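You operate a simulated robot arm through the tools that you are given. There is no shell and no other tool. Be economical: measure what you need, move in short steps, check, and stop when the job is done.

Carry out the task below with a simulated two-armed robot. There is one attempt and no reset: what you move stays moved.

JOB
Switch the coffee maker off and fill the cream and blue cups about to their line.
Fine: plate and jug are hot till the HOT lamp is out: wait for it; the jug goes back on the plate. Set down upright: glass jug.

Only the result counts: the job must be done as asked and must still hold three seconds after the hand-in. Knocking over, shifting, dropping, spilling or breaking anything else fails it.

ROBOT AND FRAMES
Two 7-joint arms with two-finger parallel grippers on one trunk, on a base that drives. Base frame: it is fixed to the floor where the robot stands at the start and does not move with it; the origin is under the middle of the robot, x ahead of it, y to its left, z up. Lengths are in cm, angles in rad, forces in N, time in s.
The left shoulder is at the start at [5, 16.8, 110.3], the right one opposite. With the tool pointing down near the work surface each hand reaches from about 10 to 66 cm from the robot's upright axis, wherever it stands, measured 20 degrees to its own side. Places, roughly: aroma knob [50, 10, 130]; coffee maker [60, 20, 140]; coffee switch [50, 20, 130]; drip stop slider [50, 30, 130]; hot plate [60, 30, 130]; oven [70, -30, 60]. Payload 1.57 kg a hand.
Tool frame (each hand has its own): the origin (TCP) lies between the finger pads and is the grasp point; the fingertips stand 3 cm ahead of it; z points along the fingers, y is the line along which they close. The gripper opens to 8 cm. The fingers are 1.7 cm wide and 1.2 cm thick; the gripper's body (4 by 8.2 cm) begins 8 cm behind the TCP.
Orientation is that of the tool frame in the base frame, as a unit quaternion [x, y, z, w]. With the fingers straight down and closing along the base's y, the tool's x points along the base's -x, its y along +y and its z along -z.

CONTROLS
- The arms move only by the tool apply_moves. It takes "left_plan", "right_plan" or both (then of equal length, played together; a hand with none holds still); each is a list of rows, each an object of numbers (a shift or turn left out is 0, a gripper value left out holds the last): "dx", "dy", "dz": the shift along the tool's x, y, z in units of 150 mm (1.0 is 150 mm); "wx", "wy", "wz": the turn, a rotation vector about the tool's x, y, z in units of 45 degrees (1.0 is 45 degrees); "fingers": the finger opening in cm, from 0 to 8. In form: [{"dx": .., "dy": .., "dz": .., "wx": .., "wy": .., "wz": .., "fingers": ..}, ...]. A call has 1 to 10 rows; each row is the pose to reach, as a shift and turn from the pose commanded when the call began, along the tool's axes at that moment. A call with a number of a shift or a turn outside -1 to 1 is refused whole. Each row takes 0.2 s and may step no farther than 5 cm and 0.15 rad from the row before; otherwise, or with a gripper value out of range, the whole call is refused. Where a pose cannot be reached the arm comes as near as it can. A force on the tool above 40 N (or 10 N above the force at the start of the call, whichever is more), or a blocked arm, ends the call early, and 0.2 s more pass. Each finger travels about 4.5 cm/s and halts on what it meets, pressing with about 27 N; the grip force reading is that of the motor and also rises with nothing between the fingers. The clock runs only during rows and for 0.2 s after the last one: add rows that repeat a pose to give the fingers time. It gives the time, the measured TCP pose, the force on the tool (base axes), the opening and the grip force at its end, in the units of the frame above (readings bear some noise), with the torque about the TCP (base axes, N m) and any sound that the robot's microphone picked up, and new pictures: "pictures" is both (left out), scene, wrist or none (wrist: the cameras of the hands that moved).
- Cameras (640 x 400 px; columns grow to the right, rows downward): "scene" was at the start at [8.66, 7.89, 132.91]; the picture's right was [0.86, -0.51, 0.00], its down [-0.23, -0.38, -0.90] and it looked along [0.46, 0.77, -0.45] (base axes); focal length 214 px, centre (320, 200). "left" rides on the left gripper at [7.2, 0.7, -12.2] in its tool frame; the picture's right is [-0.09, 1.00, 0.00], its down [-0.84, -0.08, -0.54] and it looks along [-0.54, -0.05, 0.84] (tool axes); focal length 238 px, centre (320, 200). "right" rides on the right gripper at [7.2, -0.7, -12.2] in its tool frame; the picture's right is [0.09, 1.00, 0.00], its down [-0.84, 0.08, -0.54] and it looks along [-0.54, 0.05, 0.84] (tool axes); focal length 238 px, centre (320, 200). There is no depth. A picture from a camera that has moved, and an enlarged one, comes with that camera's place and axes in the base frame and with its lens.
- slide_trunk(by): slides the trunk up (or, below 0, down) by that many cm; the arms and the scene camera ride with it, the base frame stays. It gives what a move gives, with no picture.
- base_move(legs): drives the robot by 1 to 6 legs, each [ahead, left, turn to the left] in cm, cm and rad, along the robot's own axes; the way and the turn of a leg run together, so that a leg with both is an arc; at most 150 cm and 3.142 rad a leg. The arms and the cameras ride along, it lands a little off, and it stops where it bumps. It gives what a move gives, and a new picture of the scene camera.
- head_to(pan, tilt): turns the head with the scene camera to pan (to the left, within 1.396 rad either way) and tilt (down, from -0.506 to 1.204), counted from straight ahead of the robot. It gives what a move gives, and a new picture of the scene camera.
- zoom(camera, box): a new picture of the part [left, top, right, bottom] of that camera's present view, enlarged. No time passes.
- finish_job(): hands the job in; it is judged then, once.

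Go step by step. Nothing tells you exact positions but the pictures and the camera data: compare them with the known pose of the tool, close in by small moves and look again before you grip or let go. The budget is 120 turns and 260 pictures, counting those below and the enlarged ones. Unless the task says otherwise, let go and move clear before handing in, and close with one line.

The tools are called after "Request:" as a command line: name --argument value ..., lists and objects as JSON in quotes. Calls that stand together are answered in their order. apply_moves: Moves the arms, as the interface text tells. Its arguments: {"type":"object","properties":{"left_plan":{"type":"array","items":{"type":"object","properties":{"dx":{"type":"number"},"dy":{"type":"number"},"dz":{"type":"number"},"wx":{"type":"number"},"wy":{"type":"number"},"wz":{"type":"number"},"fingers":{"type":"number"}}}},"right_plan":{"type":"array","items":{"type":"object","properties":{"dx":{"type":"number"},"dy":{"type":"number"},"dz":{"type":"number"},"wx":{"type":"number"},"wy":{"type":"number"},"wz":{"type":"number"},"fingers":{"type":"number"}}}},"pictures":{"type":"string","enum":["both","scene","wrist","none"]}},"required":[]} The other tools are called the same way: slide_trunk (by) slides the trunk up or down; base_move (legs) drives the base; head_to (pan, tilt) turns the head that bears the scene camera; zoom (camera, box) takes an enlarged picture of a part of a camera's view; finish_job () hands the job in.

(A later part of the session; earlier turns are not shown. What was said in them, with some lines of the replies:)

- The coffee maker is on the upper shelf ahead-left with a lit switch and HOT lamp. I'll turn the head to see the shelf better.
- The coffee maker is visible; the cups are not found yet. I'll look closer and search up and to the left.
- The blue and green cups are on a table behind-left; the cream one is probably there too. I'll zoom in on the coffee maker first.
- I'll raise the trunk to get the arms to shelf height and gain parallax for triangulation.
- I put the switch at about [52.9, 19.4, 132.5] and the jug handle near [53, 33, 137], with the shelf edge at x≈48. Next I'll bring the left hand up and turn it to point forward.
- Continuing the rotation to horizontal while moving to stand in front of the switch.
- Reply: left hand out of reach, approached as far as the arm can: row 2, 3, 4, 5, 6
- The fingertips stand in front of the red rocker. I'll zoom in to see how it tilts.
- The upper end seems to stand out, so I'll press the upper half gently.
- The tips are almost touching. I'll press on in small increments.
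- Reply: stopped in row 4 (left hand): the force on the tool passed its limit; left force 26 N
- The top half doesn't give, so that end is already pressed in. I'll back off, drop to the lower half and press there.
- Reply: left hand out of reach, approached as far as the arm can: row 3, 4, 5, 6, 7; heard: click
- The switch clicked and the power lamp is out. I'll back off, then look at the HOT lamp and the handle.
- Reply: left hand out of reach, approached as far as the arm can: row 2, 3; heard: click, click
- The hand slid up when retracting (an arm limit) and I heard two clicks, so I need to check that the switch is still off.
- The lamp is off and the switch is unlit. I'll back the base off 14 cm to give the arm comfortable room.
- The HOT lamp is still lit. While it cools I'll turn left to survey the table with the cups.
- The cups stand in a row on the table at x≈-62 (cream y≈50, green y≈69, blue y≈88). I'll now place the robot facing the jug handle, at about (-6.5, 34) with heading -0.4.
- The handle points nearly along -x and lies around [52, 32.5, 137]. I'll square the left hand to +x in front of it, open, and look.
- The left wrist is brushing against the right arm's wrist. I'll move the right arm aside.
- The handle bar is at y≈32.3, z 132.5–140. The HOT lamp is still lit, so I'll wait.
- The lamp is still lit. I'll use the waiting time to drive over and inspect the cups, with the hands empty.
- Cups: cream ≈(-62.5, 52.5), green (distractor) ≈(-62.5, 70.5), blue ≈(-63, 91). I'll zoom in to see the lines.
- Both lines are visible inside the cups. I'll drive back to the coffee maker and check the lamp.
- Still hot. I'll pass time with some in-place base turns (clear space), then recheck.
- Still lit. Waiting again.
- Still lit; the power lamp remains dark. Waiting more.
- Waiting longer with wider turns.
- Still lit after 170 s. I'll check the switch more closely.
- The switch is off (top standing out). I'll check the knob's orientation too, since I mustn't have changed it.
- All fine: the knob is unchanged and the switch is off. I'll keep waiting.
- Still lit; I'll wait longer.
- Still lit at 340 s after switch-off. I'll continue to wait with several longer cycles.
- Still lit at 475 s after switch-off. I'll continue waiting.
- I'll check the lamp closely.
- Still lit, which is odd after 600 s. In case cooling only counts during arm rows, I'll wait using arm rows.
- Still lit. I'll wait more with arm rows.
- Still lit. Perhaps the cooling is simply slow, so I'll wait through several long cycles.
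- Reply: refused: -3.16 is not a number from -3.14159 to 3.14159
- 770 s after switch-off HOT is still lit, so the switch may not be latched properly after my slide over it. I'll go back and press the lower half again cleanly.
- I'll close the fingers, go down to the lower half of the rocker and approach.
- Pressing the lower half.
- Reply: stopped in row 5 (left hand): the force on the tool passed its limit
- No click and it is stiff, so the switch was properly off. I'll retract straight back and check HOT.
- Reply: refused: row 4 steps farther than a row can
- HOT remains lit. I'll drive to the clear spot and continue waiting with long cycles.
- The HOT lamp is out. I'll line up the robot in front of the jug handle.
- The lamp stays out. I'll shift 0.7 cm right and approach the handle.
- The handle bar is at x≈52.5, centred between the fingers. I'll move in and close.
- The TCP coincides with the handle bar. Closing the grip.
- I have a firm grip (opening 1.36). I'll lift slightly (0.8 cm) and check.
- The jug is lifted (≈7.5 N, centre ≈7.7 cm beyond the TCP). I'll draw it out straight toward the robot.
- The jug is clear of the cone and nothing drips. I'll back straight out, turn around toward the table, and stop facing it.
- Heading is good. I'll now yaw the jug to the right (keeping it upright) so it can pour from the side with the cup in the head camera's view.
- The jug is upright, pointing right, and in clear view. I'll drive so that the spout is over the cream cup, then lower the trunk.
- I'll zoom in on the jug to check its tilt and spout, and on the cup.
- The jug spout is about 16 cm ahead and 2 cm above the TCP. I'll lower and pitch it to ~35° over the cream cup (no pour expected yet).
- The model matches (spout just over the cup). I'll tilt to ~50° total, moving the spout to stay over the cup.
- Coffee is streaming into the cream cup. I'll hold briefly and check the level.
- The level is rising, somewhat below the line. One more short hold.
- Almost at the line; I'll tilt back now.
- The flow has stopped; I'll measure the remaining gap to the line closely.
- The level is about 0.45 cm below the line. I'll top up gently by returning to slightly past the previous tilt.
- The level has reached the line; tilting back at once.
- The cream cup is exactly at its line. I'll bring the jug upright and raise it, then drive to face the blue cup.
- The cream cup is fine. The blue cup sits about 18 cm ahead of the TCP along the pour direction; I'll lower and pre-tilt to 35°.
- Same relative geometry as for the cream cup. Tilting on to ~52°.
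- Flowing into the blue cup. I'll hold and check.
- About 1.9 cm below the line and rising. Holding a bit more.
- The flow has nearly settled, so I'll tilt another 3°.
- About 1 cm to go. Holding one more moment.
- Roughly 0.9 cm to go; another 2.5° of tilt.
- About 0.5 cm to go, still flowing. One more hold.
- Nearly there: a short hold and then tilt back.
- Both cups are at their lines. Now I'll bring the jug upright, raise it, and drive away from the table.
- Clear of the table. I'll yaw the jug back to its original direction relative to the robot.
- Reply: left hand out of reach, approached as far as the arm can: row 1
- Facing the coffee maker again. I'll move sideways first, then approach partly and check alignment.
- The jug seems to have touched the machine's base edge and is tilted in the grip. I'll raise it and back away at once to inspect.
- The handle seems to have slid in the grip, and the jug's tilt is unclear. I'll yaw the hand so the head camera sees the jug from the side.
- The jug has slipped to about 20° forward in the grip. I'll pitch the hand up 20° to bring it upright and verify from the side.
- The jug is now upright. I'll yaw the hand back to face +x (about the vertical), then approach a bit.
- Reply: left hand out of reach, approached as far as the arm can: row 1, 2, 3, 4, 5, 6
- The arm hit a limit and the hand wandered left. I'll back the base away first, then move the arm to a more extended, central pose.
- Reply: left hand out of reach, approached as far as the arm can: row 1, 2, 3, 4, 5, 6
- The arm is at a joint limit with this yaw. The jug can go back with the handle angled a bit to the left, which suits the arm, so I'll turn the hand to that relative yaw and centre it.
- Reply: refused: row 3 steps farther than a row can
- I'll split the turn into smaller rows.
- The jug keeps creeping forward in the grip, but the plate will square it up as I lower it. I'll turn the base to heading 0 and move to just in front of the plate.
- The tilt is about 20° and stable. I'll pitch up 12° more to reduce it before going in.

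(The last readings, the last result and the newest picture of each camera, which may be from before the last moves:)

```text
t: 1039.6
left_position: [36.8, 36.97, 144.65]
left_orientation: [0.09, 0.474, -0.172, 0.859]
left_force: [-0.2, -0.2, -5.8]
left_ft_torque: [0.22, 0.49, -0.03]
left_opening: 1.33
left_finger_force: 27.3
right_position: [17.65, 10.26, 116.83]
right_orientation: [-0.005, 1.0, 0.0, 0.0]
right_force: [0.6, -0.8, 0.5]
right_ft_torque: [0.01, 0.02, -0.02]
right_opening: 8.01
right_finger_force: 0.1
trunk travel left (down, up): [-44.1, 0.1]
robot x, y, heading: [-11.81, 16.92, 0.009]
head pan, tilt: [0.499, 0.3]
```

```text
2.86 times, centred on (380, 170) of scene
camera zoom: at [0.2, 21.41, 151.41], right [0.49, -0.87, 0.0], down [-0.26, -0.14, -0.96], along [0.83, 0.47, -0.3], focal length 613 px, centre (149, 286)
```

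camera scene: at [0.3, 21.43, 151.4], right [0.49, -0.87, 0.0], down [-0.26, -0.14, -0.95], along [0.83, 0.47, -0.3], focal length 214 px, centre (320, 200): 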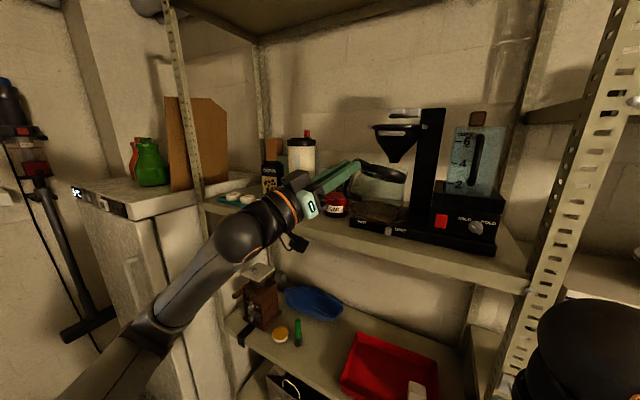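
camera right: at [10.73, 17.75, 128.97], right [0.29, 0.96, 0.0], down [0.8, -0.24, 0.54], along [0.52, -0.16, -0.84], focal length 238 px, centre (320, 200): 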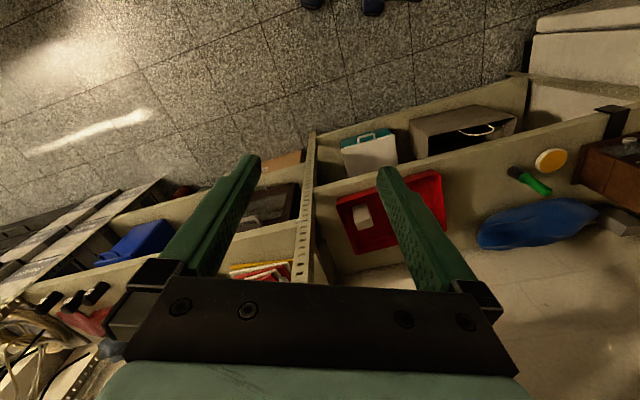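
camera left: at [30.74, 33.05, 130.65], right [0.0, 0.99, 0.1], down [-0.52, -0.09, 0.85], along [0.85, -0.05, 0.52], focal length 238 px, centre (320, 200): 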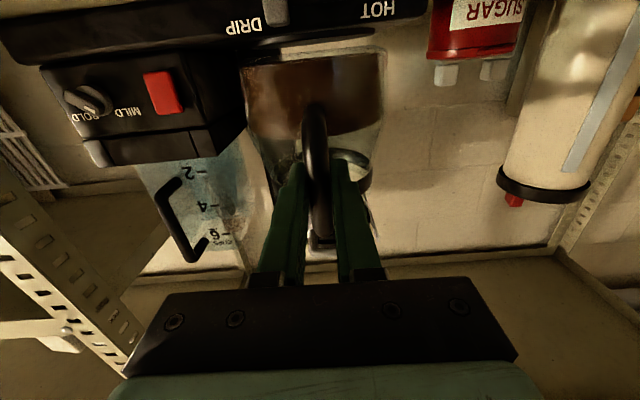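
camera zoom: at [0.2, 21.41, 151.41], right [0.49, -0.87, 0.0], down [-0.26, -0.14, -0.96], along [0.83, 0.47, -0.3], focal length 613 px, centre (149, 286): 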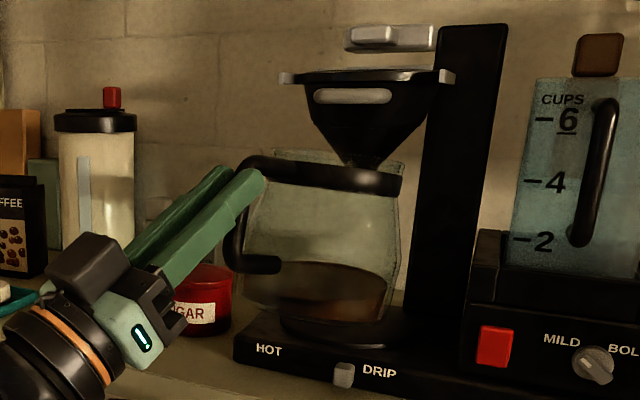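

The jug is within ~10° of upright. I'll lower it to entry height and drive it in slowly, partly by base.

Request:
apply_moves --left_plan '[{"dx": 0.09, "dy": -0.02, "dz": -0.055}, {"dx": 0.178, "dy": -0.037, "dz": -0.111}]' --pictures "none"

Request:
base_move --legs '[[8, 0, 0]]'

Request:
zoom --camera "scene" --box '[290, 90, 450, 250]'

```text
t: 1040.2
left_position: [36.68, 36.26, 141.66]
left_orientation: [0.09, 0.473, -0.173, 0.859]
left_force: [-0.3, -0.6, -4.8]
left_ft_torque: [0.21, 0.45, 0.03]
left_opening: 1.36
left_finger_force: 27.3
right_position: [17.89, 10.23, 116.79]
right_orientation: [-0.005, 1.0, -0.001, 0.0]
right_force: [-0.2, 0.4, 0.1]
right_ft_torque: [0.01, 0.01, -0.03]
right_opening: 7.99
right_finger_force: 0.1
trunk travel left (down, up): [-44.1, 0.1]
robot x, y, heading: [-12.47, 16.66, 0.008]
head pan, tilt: [0.499, 0.3]
```

```text
t: 1041.3
left_position: [44.57, 36.3, 141.53]
left_orientation: [0.09, 0.474, -0.173, 0.859]
left_force: [0.2, -0.1, -5.6]
left_ft_torque: [0.22, 0.43, 0.03]
left_opening: 1.33
left_finger_force: 27.1
right_position: [25.79, 10.38, 116.76]
right_orientation: [-0.004, 1.0, 0.0, -0.001]
right_force: [-0.6, -0.1, 0.5]
right_ft_torque: [-0.01, 0.04, 0.03]
right_opening: 8.0
right_finger_force: 0.1
trunk travel left (down, up): [-44.1, 0.1]
robot x, y, heading: [-3.95, 16.62, 0.013]
head pan, tilt: [0.499, 0.3]
camera scene: at [8.19, 21.51, 151.4], right [0.49, -0.87, 0.0], down [-0.26, -0.14, -0.95], along [0.83, 0.47, -0.3], focal length 214 px, centre (320, 200)
```

scene: 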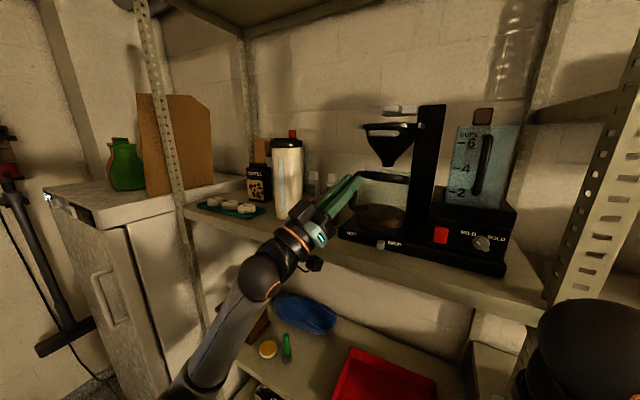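

```text
2.50 times, centred on (370, 170) of scene
camera zoom: at [8.19, 21.51, 151.4], right [0.49, -0.87, 0.0], down [-0.26, -0.14, -0.95], along [0.83, 0.47, -0.3], focal length 536 px, centre (195, 275)
```

zoom: 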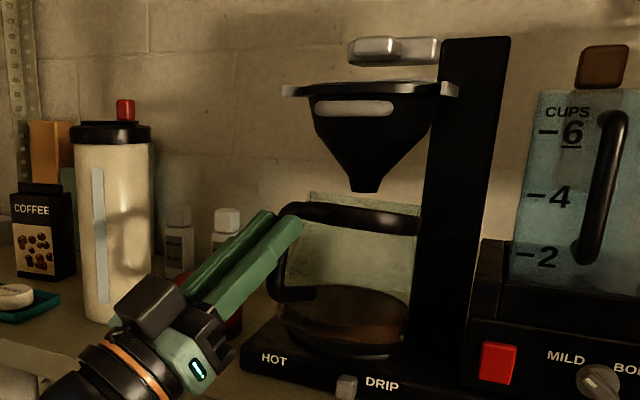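

Going well: no contact. Another 4.5 cm in.

Request:
base_move --legs '[[4.5, 0, 0]]'

Request:
zoom --camera "scene" --box '[290, 80, 470, 250]'

```text
t: 1042.2
left_position: [49.07, 36.34, 141.56]
left_orientation: [0.09, 0.475, -0.173, 0.858]
left_force: [1.5, 0.0, -5.1]
left_ft_torque: [0.23, 0.41, -0.05]
left_opening: 1.34
left_finger_force: 27.0
right_position: [30.43, 10.41, 116.75]
right_orientation: [-0.004, 1.0, 0.0, -0.002]
right_force: [-0.1, -0.5, 0.1]
right_ft_torque: [0.0, 0.02, -0.01]
right_opening: 8.0
right_finger_force: 0.1
trunk travel left (down, up): [-44.1, 0.1]
robot x, y, heading: [0.45, 17.0, 0.007]
head pan, tilt: [0.499, 0.3]
camera scene: at [12.7, 21.57, 151.39], right [0.49, -0.87, 0.0], down [-0.26, -0.14, -0.95], along [0.83, 0.47, -0.3], focal length 214 px, centre (320, 200)
```

scene: 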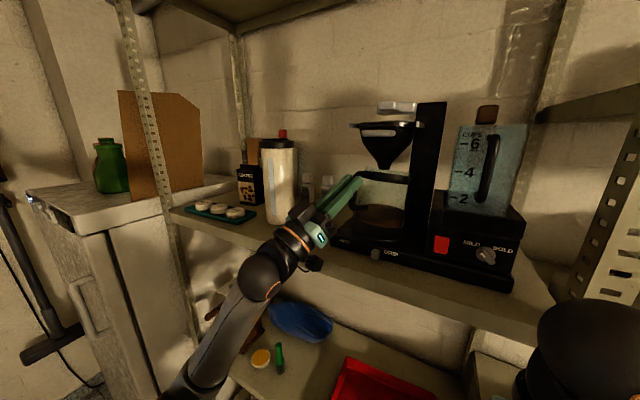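

```text
2.35 times, centred on (380, 165) of scene
camera zoom: at [12.7, 21.57, 151.39], right [0.49, -0.87, 0.0], down [-0.26, -0.14, -0.95], along [0.83, 0.47, -0.3], focal length 505 px, centre (179, 282)
```

zoom: 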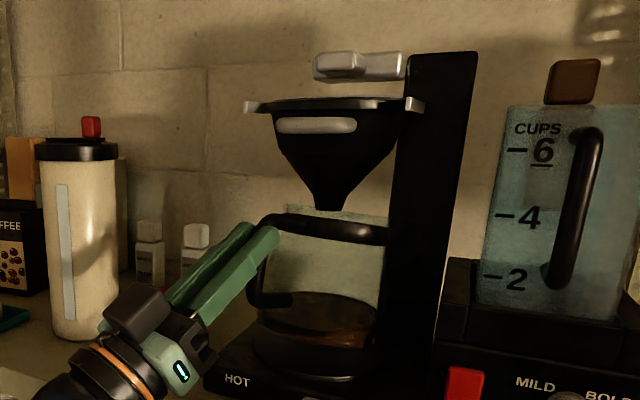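

I think the handle bar sits ~1.7 cm ahead of the TCP now. I'll zoom in on jug base vs. plate to determine the final shift.

Request:
zoom --camera "scene" --box '[340, 160, 430, 250]'

Request:
zoom --camera "left" --box '[0, 0, 640, 400]'

```text
4.44 times, centred on (385, 205) of scene
camera zoom: at [12.7, 21.57, 151.39], right [0.49, -0.87, 0.0], down [-0.26, -0.14, -0.95], along [0.83, 0.47, -0.3], focal length 953 px, centre (31, 178)
```

zoom: 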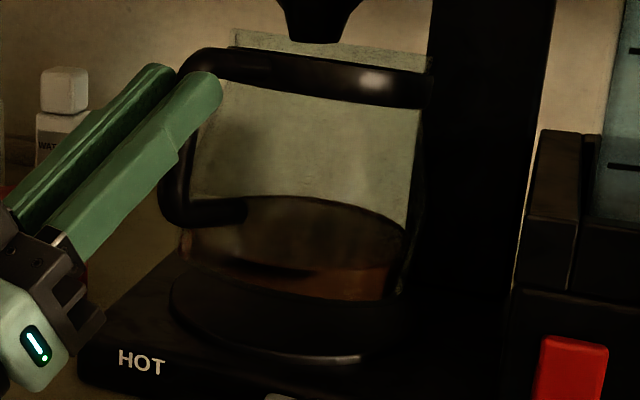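

```text
1.00 times, centred on (320, 200) of left (not enlarged: the box is as wide or as high as the picture)
camera zoom: at [43.43, 39.26, 129.08], right [0.34, 0.94, 0.07], down [-0.86, 0.28, 0.42], along [0.38, -0.2, 0.91], focal length 238 px, centre (320, 200)
```

zoom: 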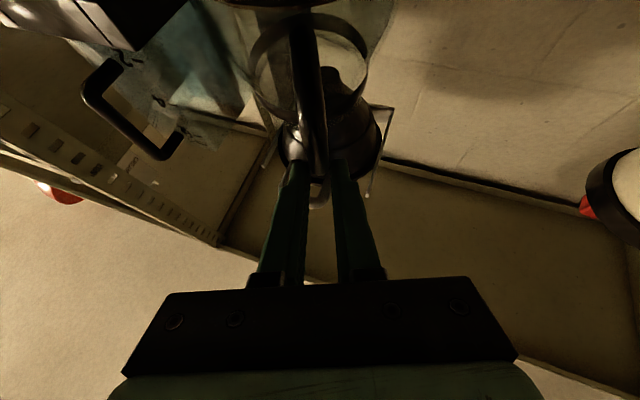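

The plate centre is about 2 cm further and 0.65 cm left. I'll shift the jug there and lower it to just above the plate.

Request:
apply_moves --left_plan '[{"dx": 0.03, "dy": 0.045, "dz": 0.045}, {"dx": 0.057, "dy": 0.09, "dz": 0.09}, {"dx": 0.114, "dy": 0.09, "dz": 0.055}, {"dx": 0.17, "dy": 0.09, "dz": 0.02}]' --pictures "none"

Request:
zoom --camera "scene" --box '[340, 150, 440, 250]'

```text
t: 1043.2
left_position: [50.88, 36.89, 139.82]
left_orientation: [0.091, 0.471, -0.173, 0.86]
left_force: [1.1, -1.1, 2.2]
left_ft_torque: [-0.3, -0.77, 0.02]
left_opening: 1.34
left_finger_force: 27.0
right_position: [30.13, 10.37, 116.85]
right_orientation: [-0.005, 1.0, 0.0, 0.0]
right_force: [0.1, -0.4, 0.8]
right_ft_torque: [0.01, 0.0, 0.01]
right_opening: 7.99
right_finger_force: 0.0
trunk travel left (down, up): [-44.1, 0.1]
robot x, y, heading: [0.42, 16.79, 0.007]
head pan, tilt: [0.499, 0.3]
```

```text
4.00 times, centred on (390, 200) of scene
camera zoom: at [12.46, 21.53, 151.44], right [0.49, -0.87, 0.0], down [-0.26, -0.14, -0.96], along [0.83, 0.47, -0.3], focal length 858 px, centre (40, 200)
```

zoom: 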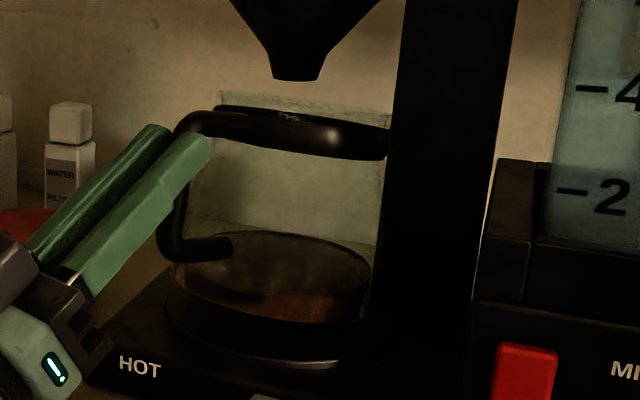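

The front edge of the jug has touched the plate (7 N). I'll keep lowering gently so the plate squares the jug up.

Request:
apply_moves --left_plan '[{"dx": 0.02, "dz": -0.0125}, {"dx": 0.04, "dz": -0.025}, {"dx": 0.06, "dz": -0.0375}]' --pictures "none"

Request:
zoom --camera "scene" --box '[340, 150, 440, 250]'

```text
t: 1044.0
left_position: [50.78, 36.98, 138.62]
left_orientation: [0.09, 0.473, -0.173, 0.859]
left_force: [-3.3, 1.5, 5.5]
left_ft_torque: [-0.36, -0.79, 0.01]
left_opening: 1.35
left_finger_force: 26.9
right_position: [29.99, 10.41, 116.85]
right_orientation: [-0.006, 1.0, 0.001, 0.0]
right_force: [0.3, 0.2, -0.4]
right_ft_torque: [0.02, 0.02, 0.01]
right_opening: 8.01
right_finger_force: 0.0
trunk travel left (down, up): [-44.1, 0.1]
robot x, y, heading: [0.47, 17.04, 0.013]
head pan, tilt: [0.499, 0.3]
```

```text
4.00 times, centred on (390, 200) of scene
camera zoom: at [12.32, 21.58, 151.43], right [0.49, -0.87, 0.0], down [-0.26, -0.14, -0.96], along [0.83, 0.47, -0.29], focal length 858 px, centre (40, 200)
```

zoom: 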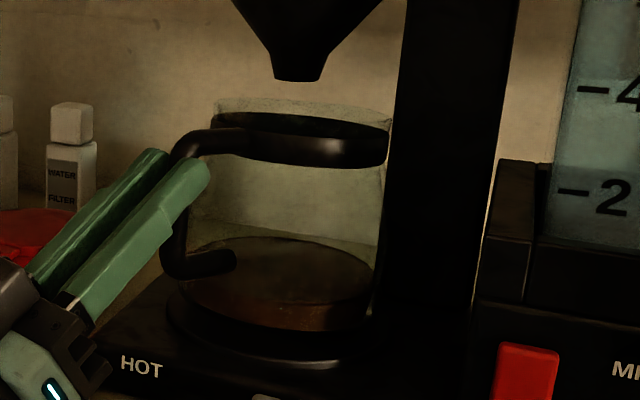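

Righting as intended. A little lower still.

Request:
apply_moves --left_plan '[{"dx": 0.017, "dz": -0.0105}, {"dx": 0.034, "dz": -0.021}, {"dx": 0.045, "dz": -0.028}]' --pictures "none"

Request:
zoom --camera "scene" --box '[340, 150, 440, 250]'

```text
t: 1044.8
left_position: [50.94, 37.0, 137.84]
left_orientation: [0.09, 0.473, -0.172, 0.86]
left_force: [-3.2, 1.8, 5.0]
left_ft_torque: [-0.3, -0.83, -0.01]
left_opening: 1.35
left_finger_force: 27.0
right_position: [29.99, 10.31, 116.88]
right_orientation: [-0.005, 1.0, 0.001, 0.0]
right_force: [-0.3, 0.4, 0.0]
right_ft_torque: [0.0, 0.03, 0.02]
right_opening: 7.99
right_finger_force: 0.0
trunk travel left (down, up): [-44.1, 0.1]
robot x, y, heading: [0.44, 16.82, 0.011]
head pan, tilt: [0.499, 0.3]
```

```text
4.00 times, centred on (390, 200) of scene
camera zoom: at [12.35, 21.56, 151.43], right [0.49, -0.87, 0.0], down [-0.26, -0.14, -0.96], along [0.83, 0.47, -0.29], focal length 858 px, centre (40, 200)
```

zoom: 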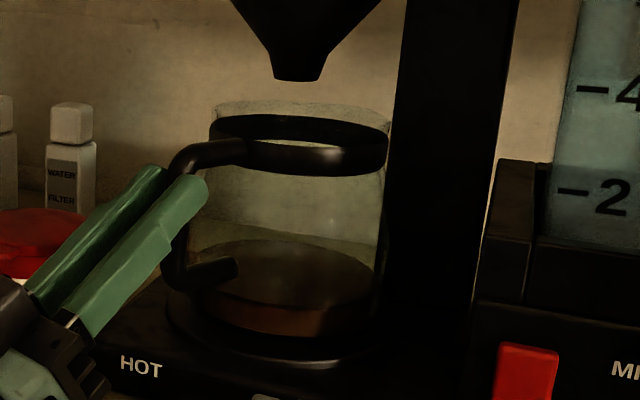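

Still pivoting slightly; lower another 0.6 cm.

Request:
apply_moves --left_plan '[{"dx": 0.011, "dz": -0.007}, {"dx": 0.023, "dz": -0.014}, {"dx": 0.034, "dz": -0.021}]' --pictures "none"

Request:
zoom --camera "scene" --box '[340, 150, 440, 250]'

```text
t: 1045.6
left_position: [50.66, 36.82, 137.14]
left_orientation: [0.091, 0.474, -0.173, 0.859]
left_force: [-2.4, 0.7, 5.1]
left_ft_torque: [-0.22, -0.81, -0.05]
left_opening: 1.33
left_finger_force: 27.7
right_position: [29.97, 10.39, 116.9]
right_orientation: [-0.005, 1.0, -0.001, -0.001]
right_force: [0.1, 0.4, 0.1]
right_ft_torque: [0.03, 0.01, -0.01]
right_opening: 8.01
right_finger_force: 0.1
trunk travel left (down, up): [-44.1, 0.1]
robot x, y, heading: [0.39, 16.99, 0.014]
head pan, tilt: [0.499, 0.3]
```

```text
4.00 times, centred on (390, 200) of scene
camera zoom: at [12.34, 21.56, 151.43], right [0.49, -0.87, 0.0], down [-0.26, -0.14, -0.96], along [0.83, 0.47, -0.29], focal length 858 px, centre (40, 200)
```

zoom: 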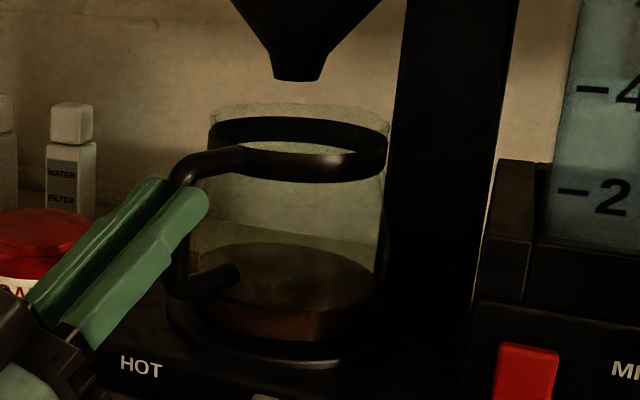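

The band now parallels the coffee surface, so the jug is about upright. One more 0.3 cm to confirm it is seated.

Request:
apply_moves --left_plan '[{"dx": 0.009, "dz": -0.005}, {"dx": 0.017, "dz": -0.0105}]' --pictures "none"

Request:
zoom --camera "scene" --box '[350, 170, 420, 240]'

```text
t: 1046.2
left_position: [50.72, 36.97, 137.18]
left_orientation: [0.091, 0.471, -0.173, 0.86]
left_force: [-3.5, 1.4, 13.8]
left_ft_torque: [-0.05, -0.33, -0.04]
left_opening: 1.34
left_finger_force: 26.9
right_position: [29.88, 10.33, 116.84]
right_orientation: [-0.006, 1.0, 0.0, 0.001]
right_force: [0.1, -0.1, 0.0]
right_ft_torque: [-0.02, 0.01, -0.02]
right_opening: 7.99
right_finger_force: 0.1
trunk travel left (down, up): [-44.1, 0.1]
robot x, y, heading: [0.55, 16.9, 0.011]
head pan, tilt: [0.499, 0.3]
```

```text
5.71 times, centred on (385, 205) of scene
camera zoom: at [12.24, 21.51, 151.46], right [0.49, -0.87, 0.0], down [-0.26, -0.14, -0.96], along [0.83, 0.47, -0.29], focal length 1226 px, centre (-51, 171)
```

zoom: 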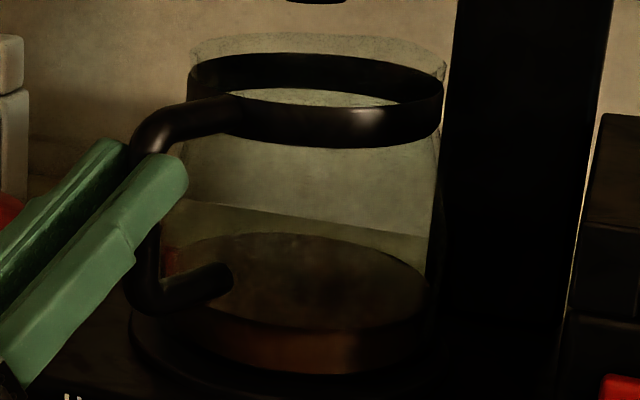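

The jug is seated flat (force jumped, torque dropped). I'll ease the pressure and open the fingers.

Request:
apply_moves --left_plan '[{"dx": -0.006, "dz": 0.004}, {"dx": -0.012, "dz": 0.007}]' --pictures "none"

Request:
apply_moves --left_plan '[{"fingers": 1.8}, {"fingers": 2.6}, {"fingers": 3.6}, {"fingers": 4.5}, {"fingers": 4.5}]' --pictures "none"

Request:
zoom --camera "scene" --box '[340, 150, 440, 250]'

```text
t: 1046.8
left_position: [50.65, 36.97, 137.2]
left_orientation: [0.09, 0.473, -0.172, 0.86]
left_force: [-4.7, 0.7, 11.4]
left_ft_torque: [0.03, -0.27, 0.0]
left_opening: 1.34
left_finger_force: 26.9
right_position: [29.91, 10.29, 116.93]
right_orientation: [-0.006, 1.0, 0.001, 0.001]
right_force: [-0.6, 0.5, -0.3]
right_ft_torque: [0.0, 0.0, 0.01]
right_opening: 8.02
right_finger_force: 0.1
trunk travel left (down, up): [-44.1, 0.1]
robot x, y, heading: [0.54, 16.81, 0.013]
head pan, tilt: [0.499, 0.3]
```

```text
t: 1048.0
left_position: [50.84, 36.94, 136.99]
left_orientation: [0.09, 0.474, -0.173, 0.859]
left_force: [0.0, -0.4, -0.5]
left_ft_torque: [-0.01, 0.01, 0.0]
left_opening: 4.5
left_finger_force: 0.1
right_position: [30.14, 10.28, 116.73]
right_orientation: [-0.005, 1.0, 0.0, 0.0]
right_force: [0.0, 0.0, -0.2]
right_ft_torque: [0.01, -0.02, -0.01]
right_opening: 7.98
right_finger_force: 0.1
trunk travel left (down, up): [-44.1, 0.1]
robot x, y, heading: [0.55, 16.77, 0.007]
head pan, tilt: [0.499, 0.3]
```

```text
4.00 times, centred on (390, 200) of scene
camera zoom: at [12.47, 21.55, 151.42], right [0.49, -0.87, 0.0], down [-0.26, -0.14, -0.96], along [0.83, 0.47, -0.3], focal length 858 px, centre (40, 200)
```

zoom: 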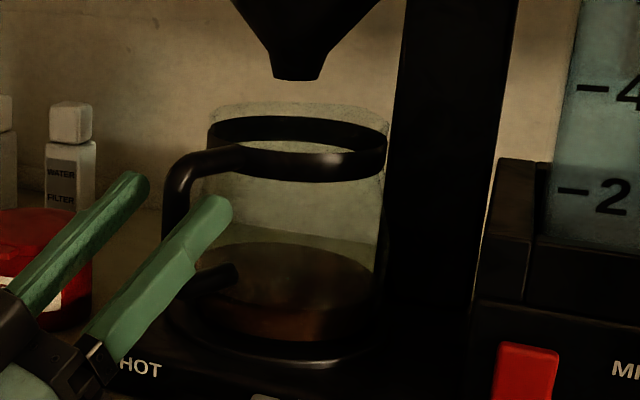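

Released; the jug stands upright on the plate. I'll withdraw along the handle direction, then back off with the base.

Request:
apply_moves --left_plan '[{"dx": -0.05, "dz": -0.08}, {"dx": -0.106, "dz": -0.17}, {"dx": -0.16, "dz": -0.255}]' --pictures "none"

Request:
base_move --legs '[[-16, 0, 0]]'

Request:
zoom --camera "scene" --box '[270, 90, 470, 230]'

```text
t: 1048.8
left_position: [46.62, 38.59, 137.06]
left_orientation: [0.09, 0.474, -0.173, 0.859]
left_force: [-0.9, 0.7, 0.0]
left_ft_torque: [-0.08, -0.03, 0.0]
left_opening: 4.51
left_finger_force: 0.1
right_position: [30.14, 10.42, 116.89]
right_orientation: [-0.006, 1.0, 0.0, -0.001]
right_force: [0.7, 0.9, 0.7]
right_ft_torque: [0.0, 0.01, -0.02]
right_opening: 8.01
right_finger_force: 0.0
trunk travel left (down, up): [-44.1, 0.1]
robot x, y, heading: [0.34, 16.7, 0.011]
head pan, tilt: [0.499, 0.3]
```

```text
t: 1050.2
left_position: [30.76, 38.46, 137.06]
left_orientation: [0.09, 0.474, -0.172, 0.859]
left_force: [0.2, 0.4, -0.3]
left_ft_torque: [-0.01, 0.02, 0.01]
left_opening: 4.51
left_finger_force: 0.1
right_position: [14.18, 10.21, 116.94]
right_orientation: [-0.005, 1.0, 0.001, 0.0]
right_force: [0.3, 0.6, -0.4]
right_ft_torque: [0.0, 0.02, 0.0]
right_opening: 7.98
right_finger_force: 0.0
trunk travel left (down, up): [-44.1, 0.1]
robot x, y, heading: [-15.53, 17.02, 0.018]
head pan, tilt: [0.499, 0.3]
camera scene: at [-3.46, 21.38, 151.43], right [0.49, -0.87, 0.0], down [-0.26, -0.14, -0.96], along [0.83, 0.47, -0.29], focal length 214 px, centre (320, 200)
```

scene: 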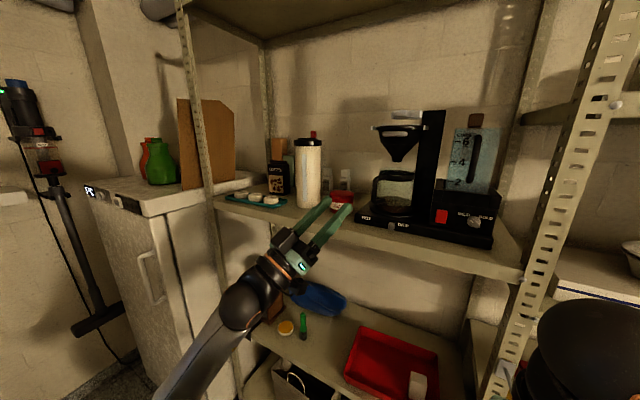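

```text
2.86 times, centred on (370, 160) of scene
camera zoom: at [-3.46, 21.38, 151.43], right [0.49, -0.87, 0.0], down [-0.26, -0.14, -0.96], along [0.83, 0.47, -0.29], focal length 613 px, centre (177, 314)
```

zoom: 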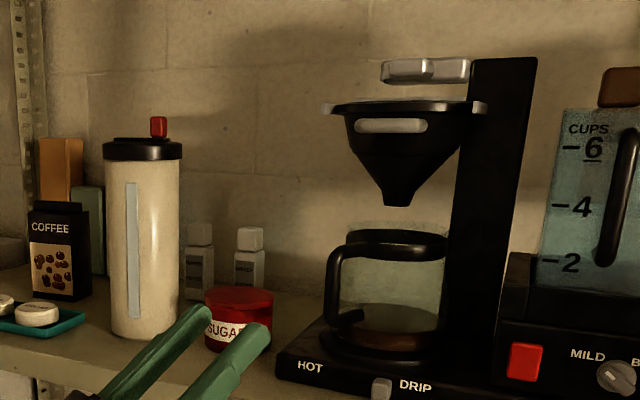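

The jug is upright on the plate under the cone, with both lamps out. Both cups are filled to their lines and the hands are clear, so I'm handing in.

Request:
finish_job

```text
The job is handed in.
```

The coffee maker is switched off, and the cream and blue cups are filled to about their lines. I waited for the HOT lamp to go out before touching the jug, and it is back upright on the plate. On the way back the jug slipped in the grip and its front edge touched the coffee maker's base once. I saw no spill or shift from that.
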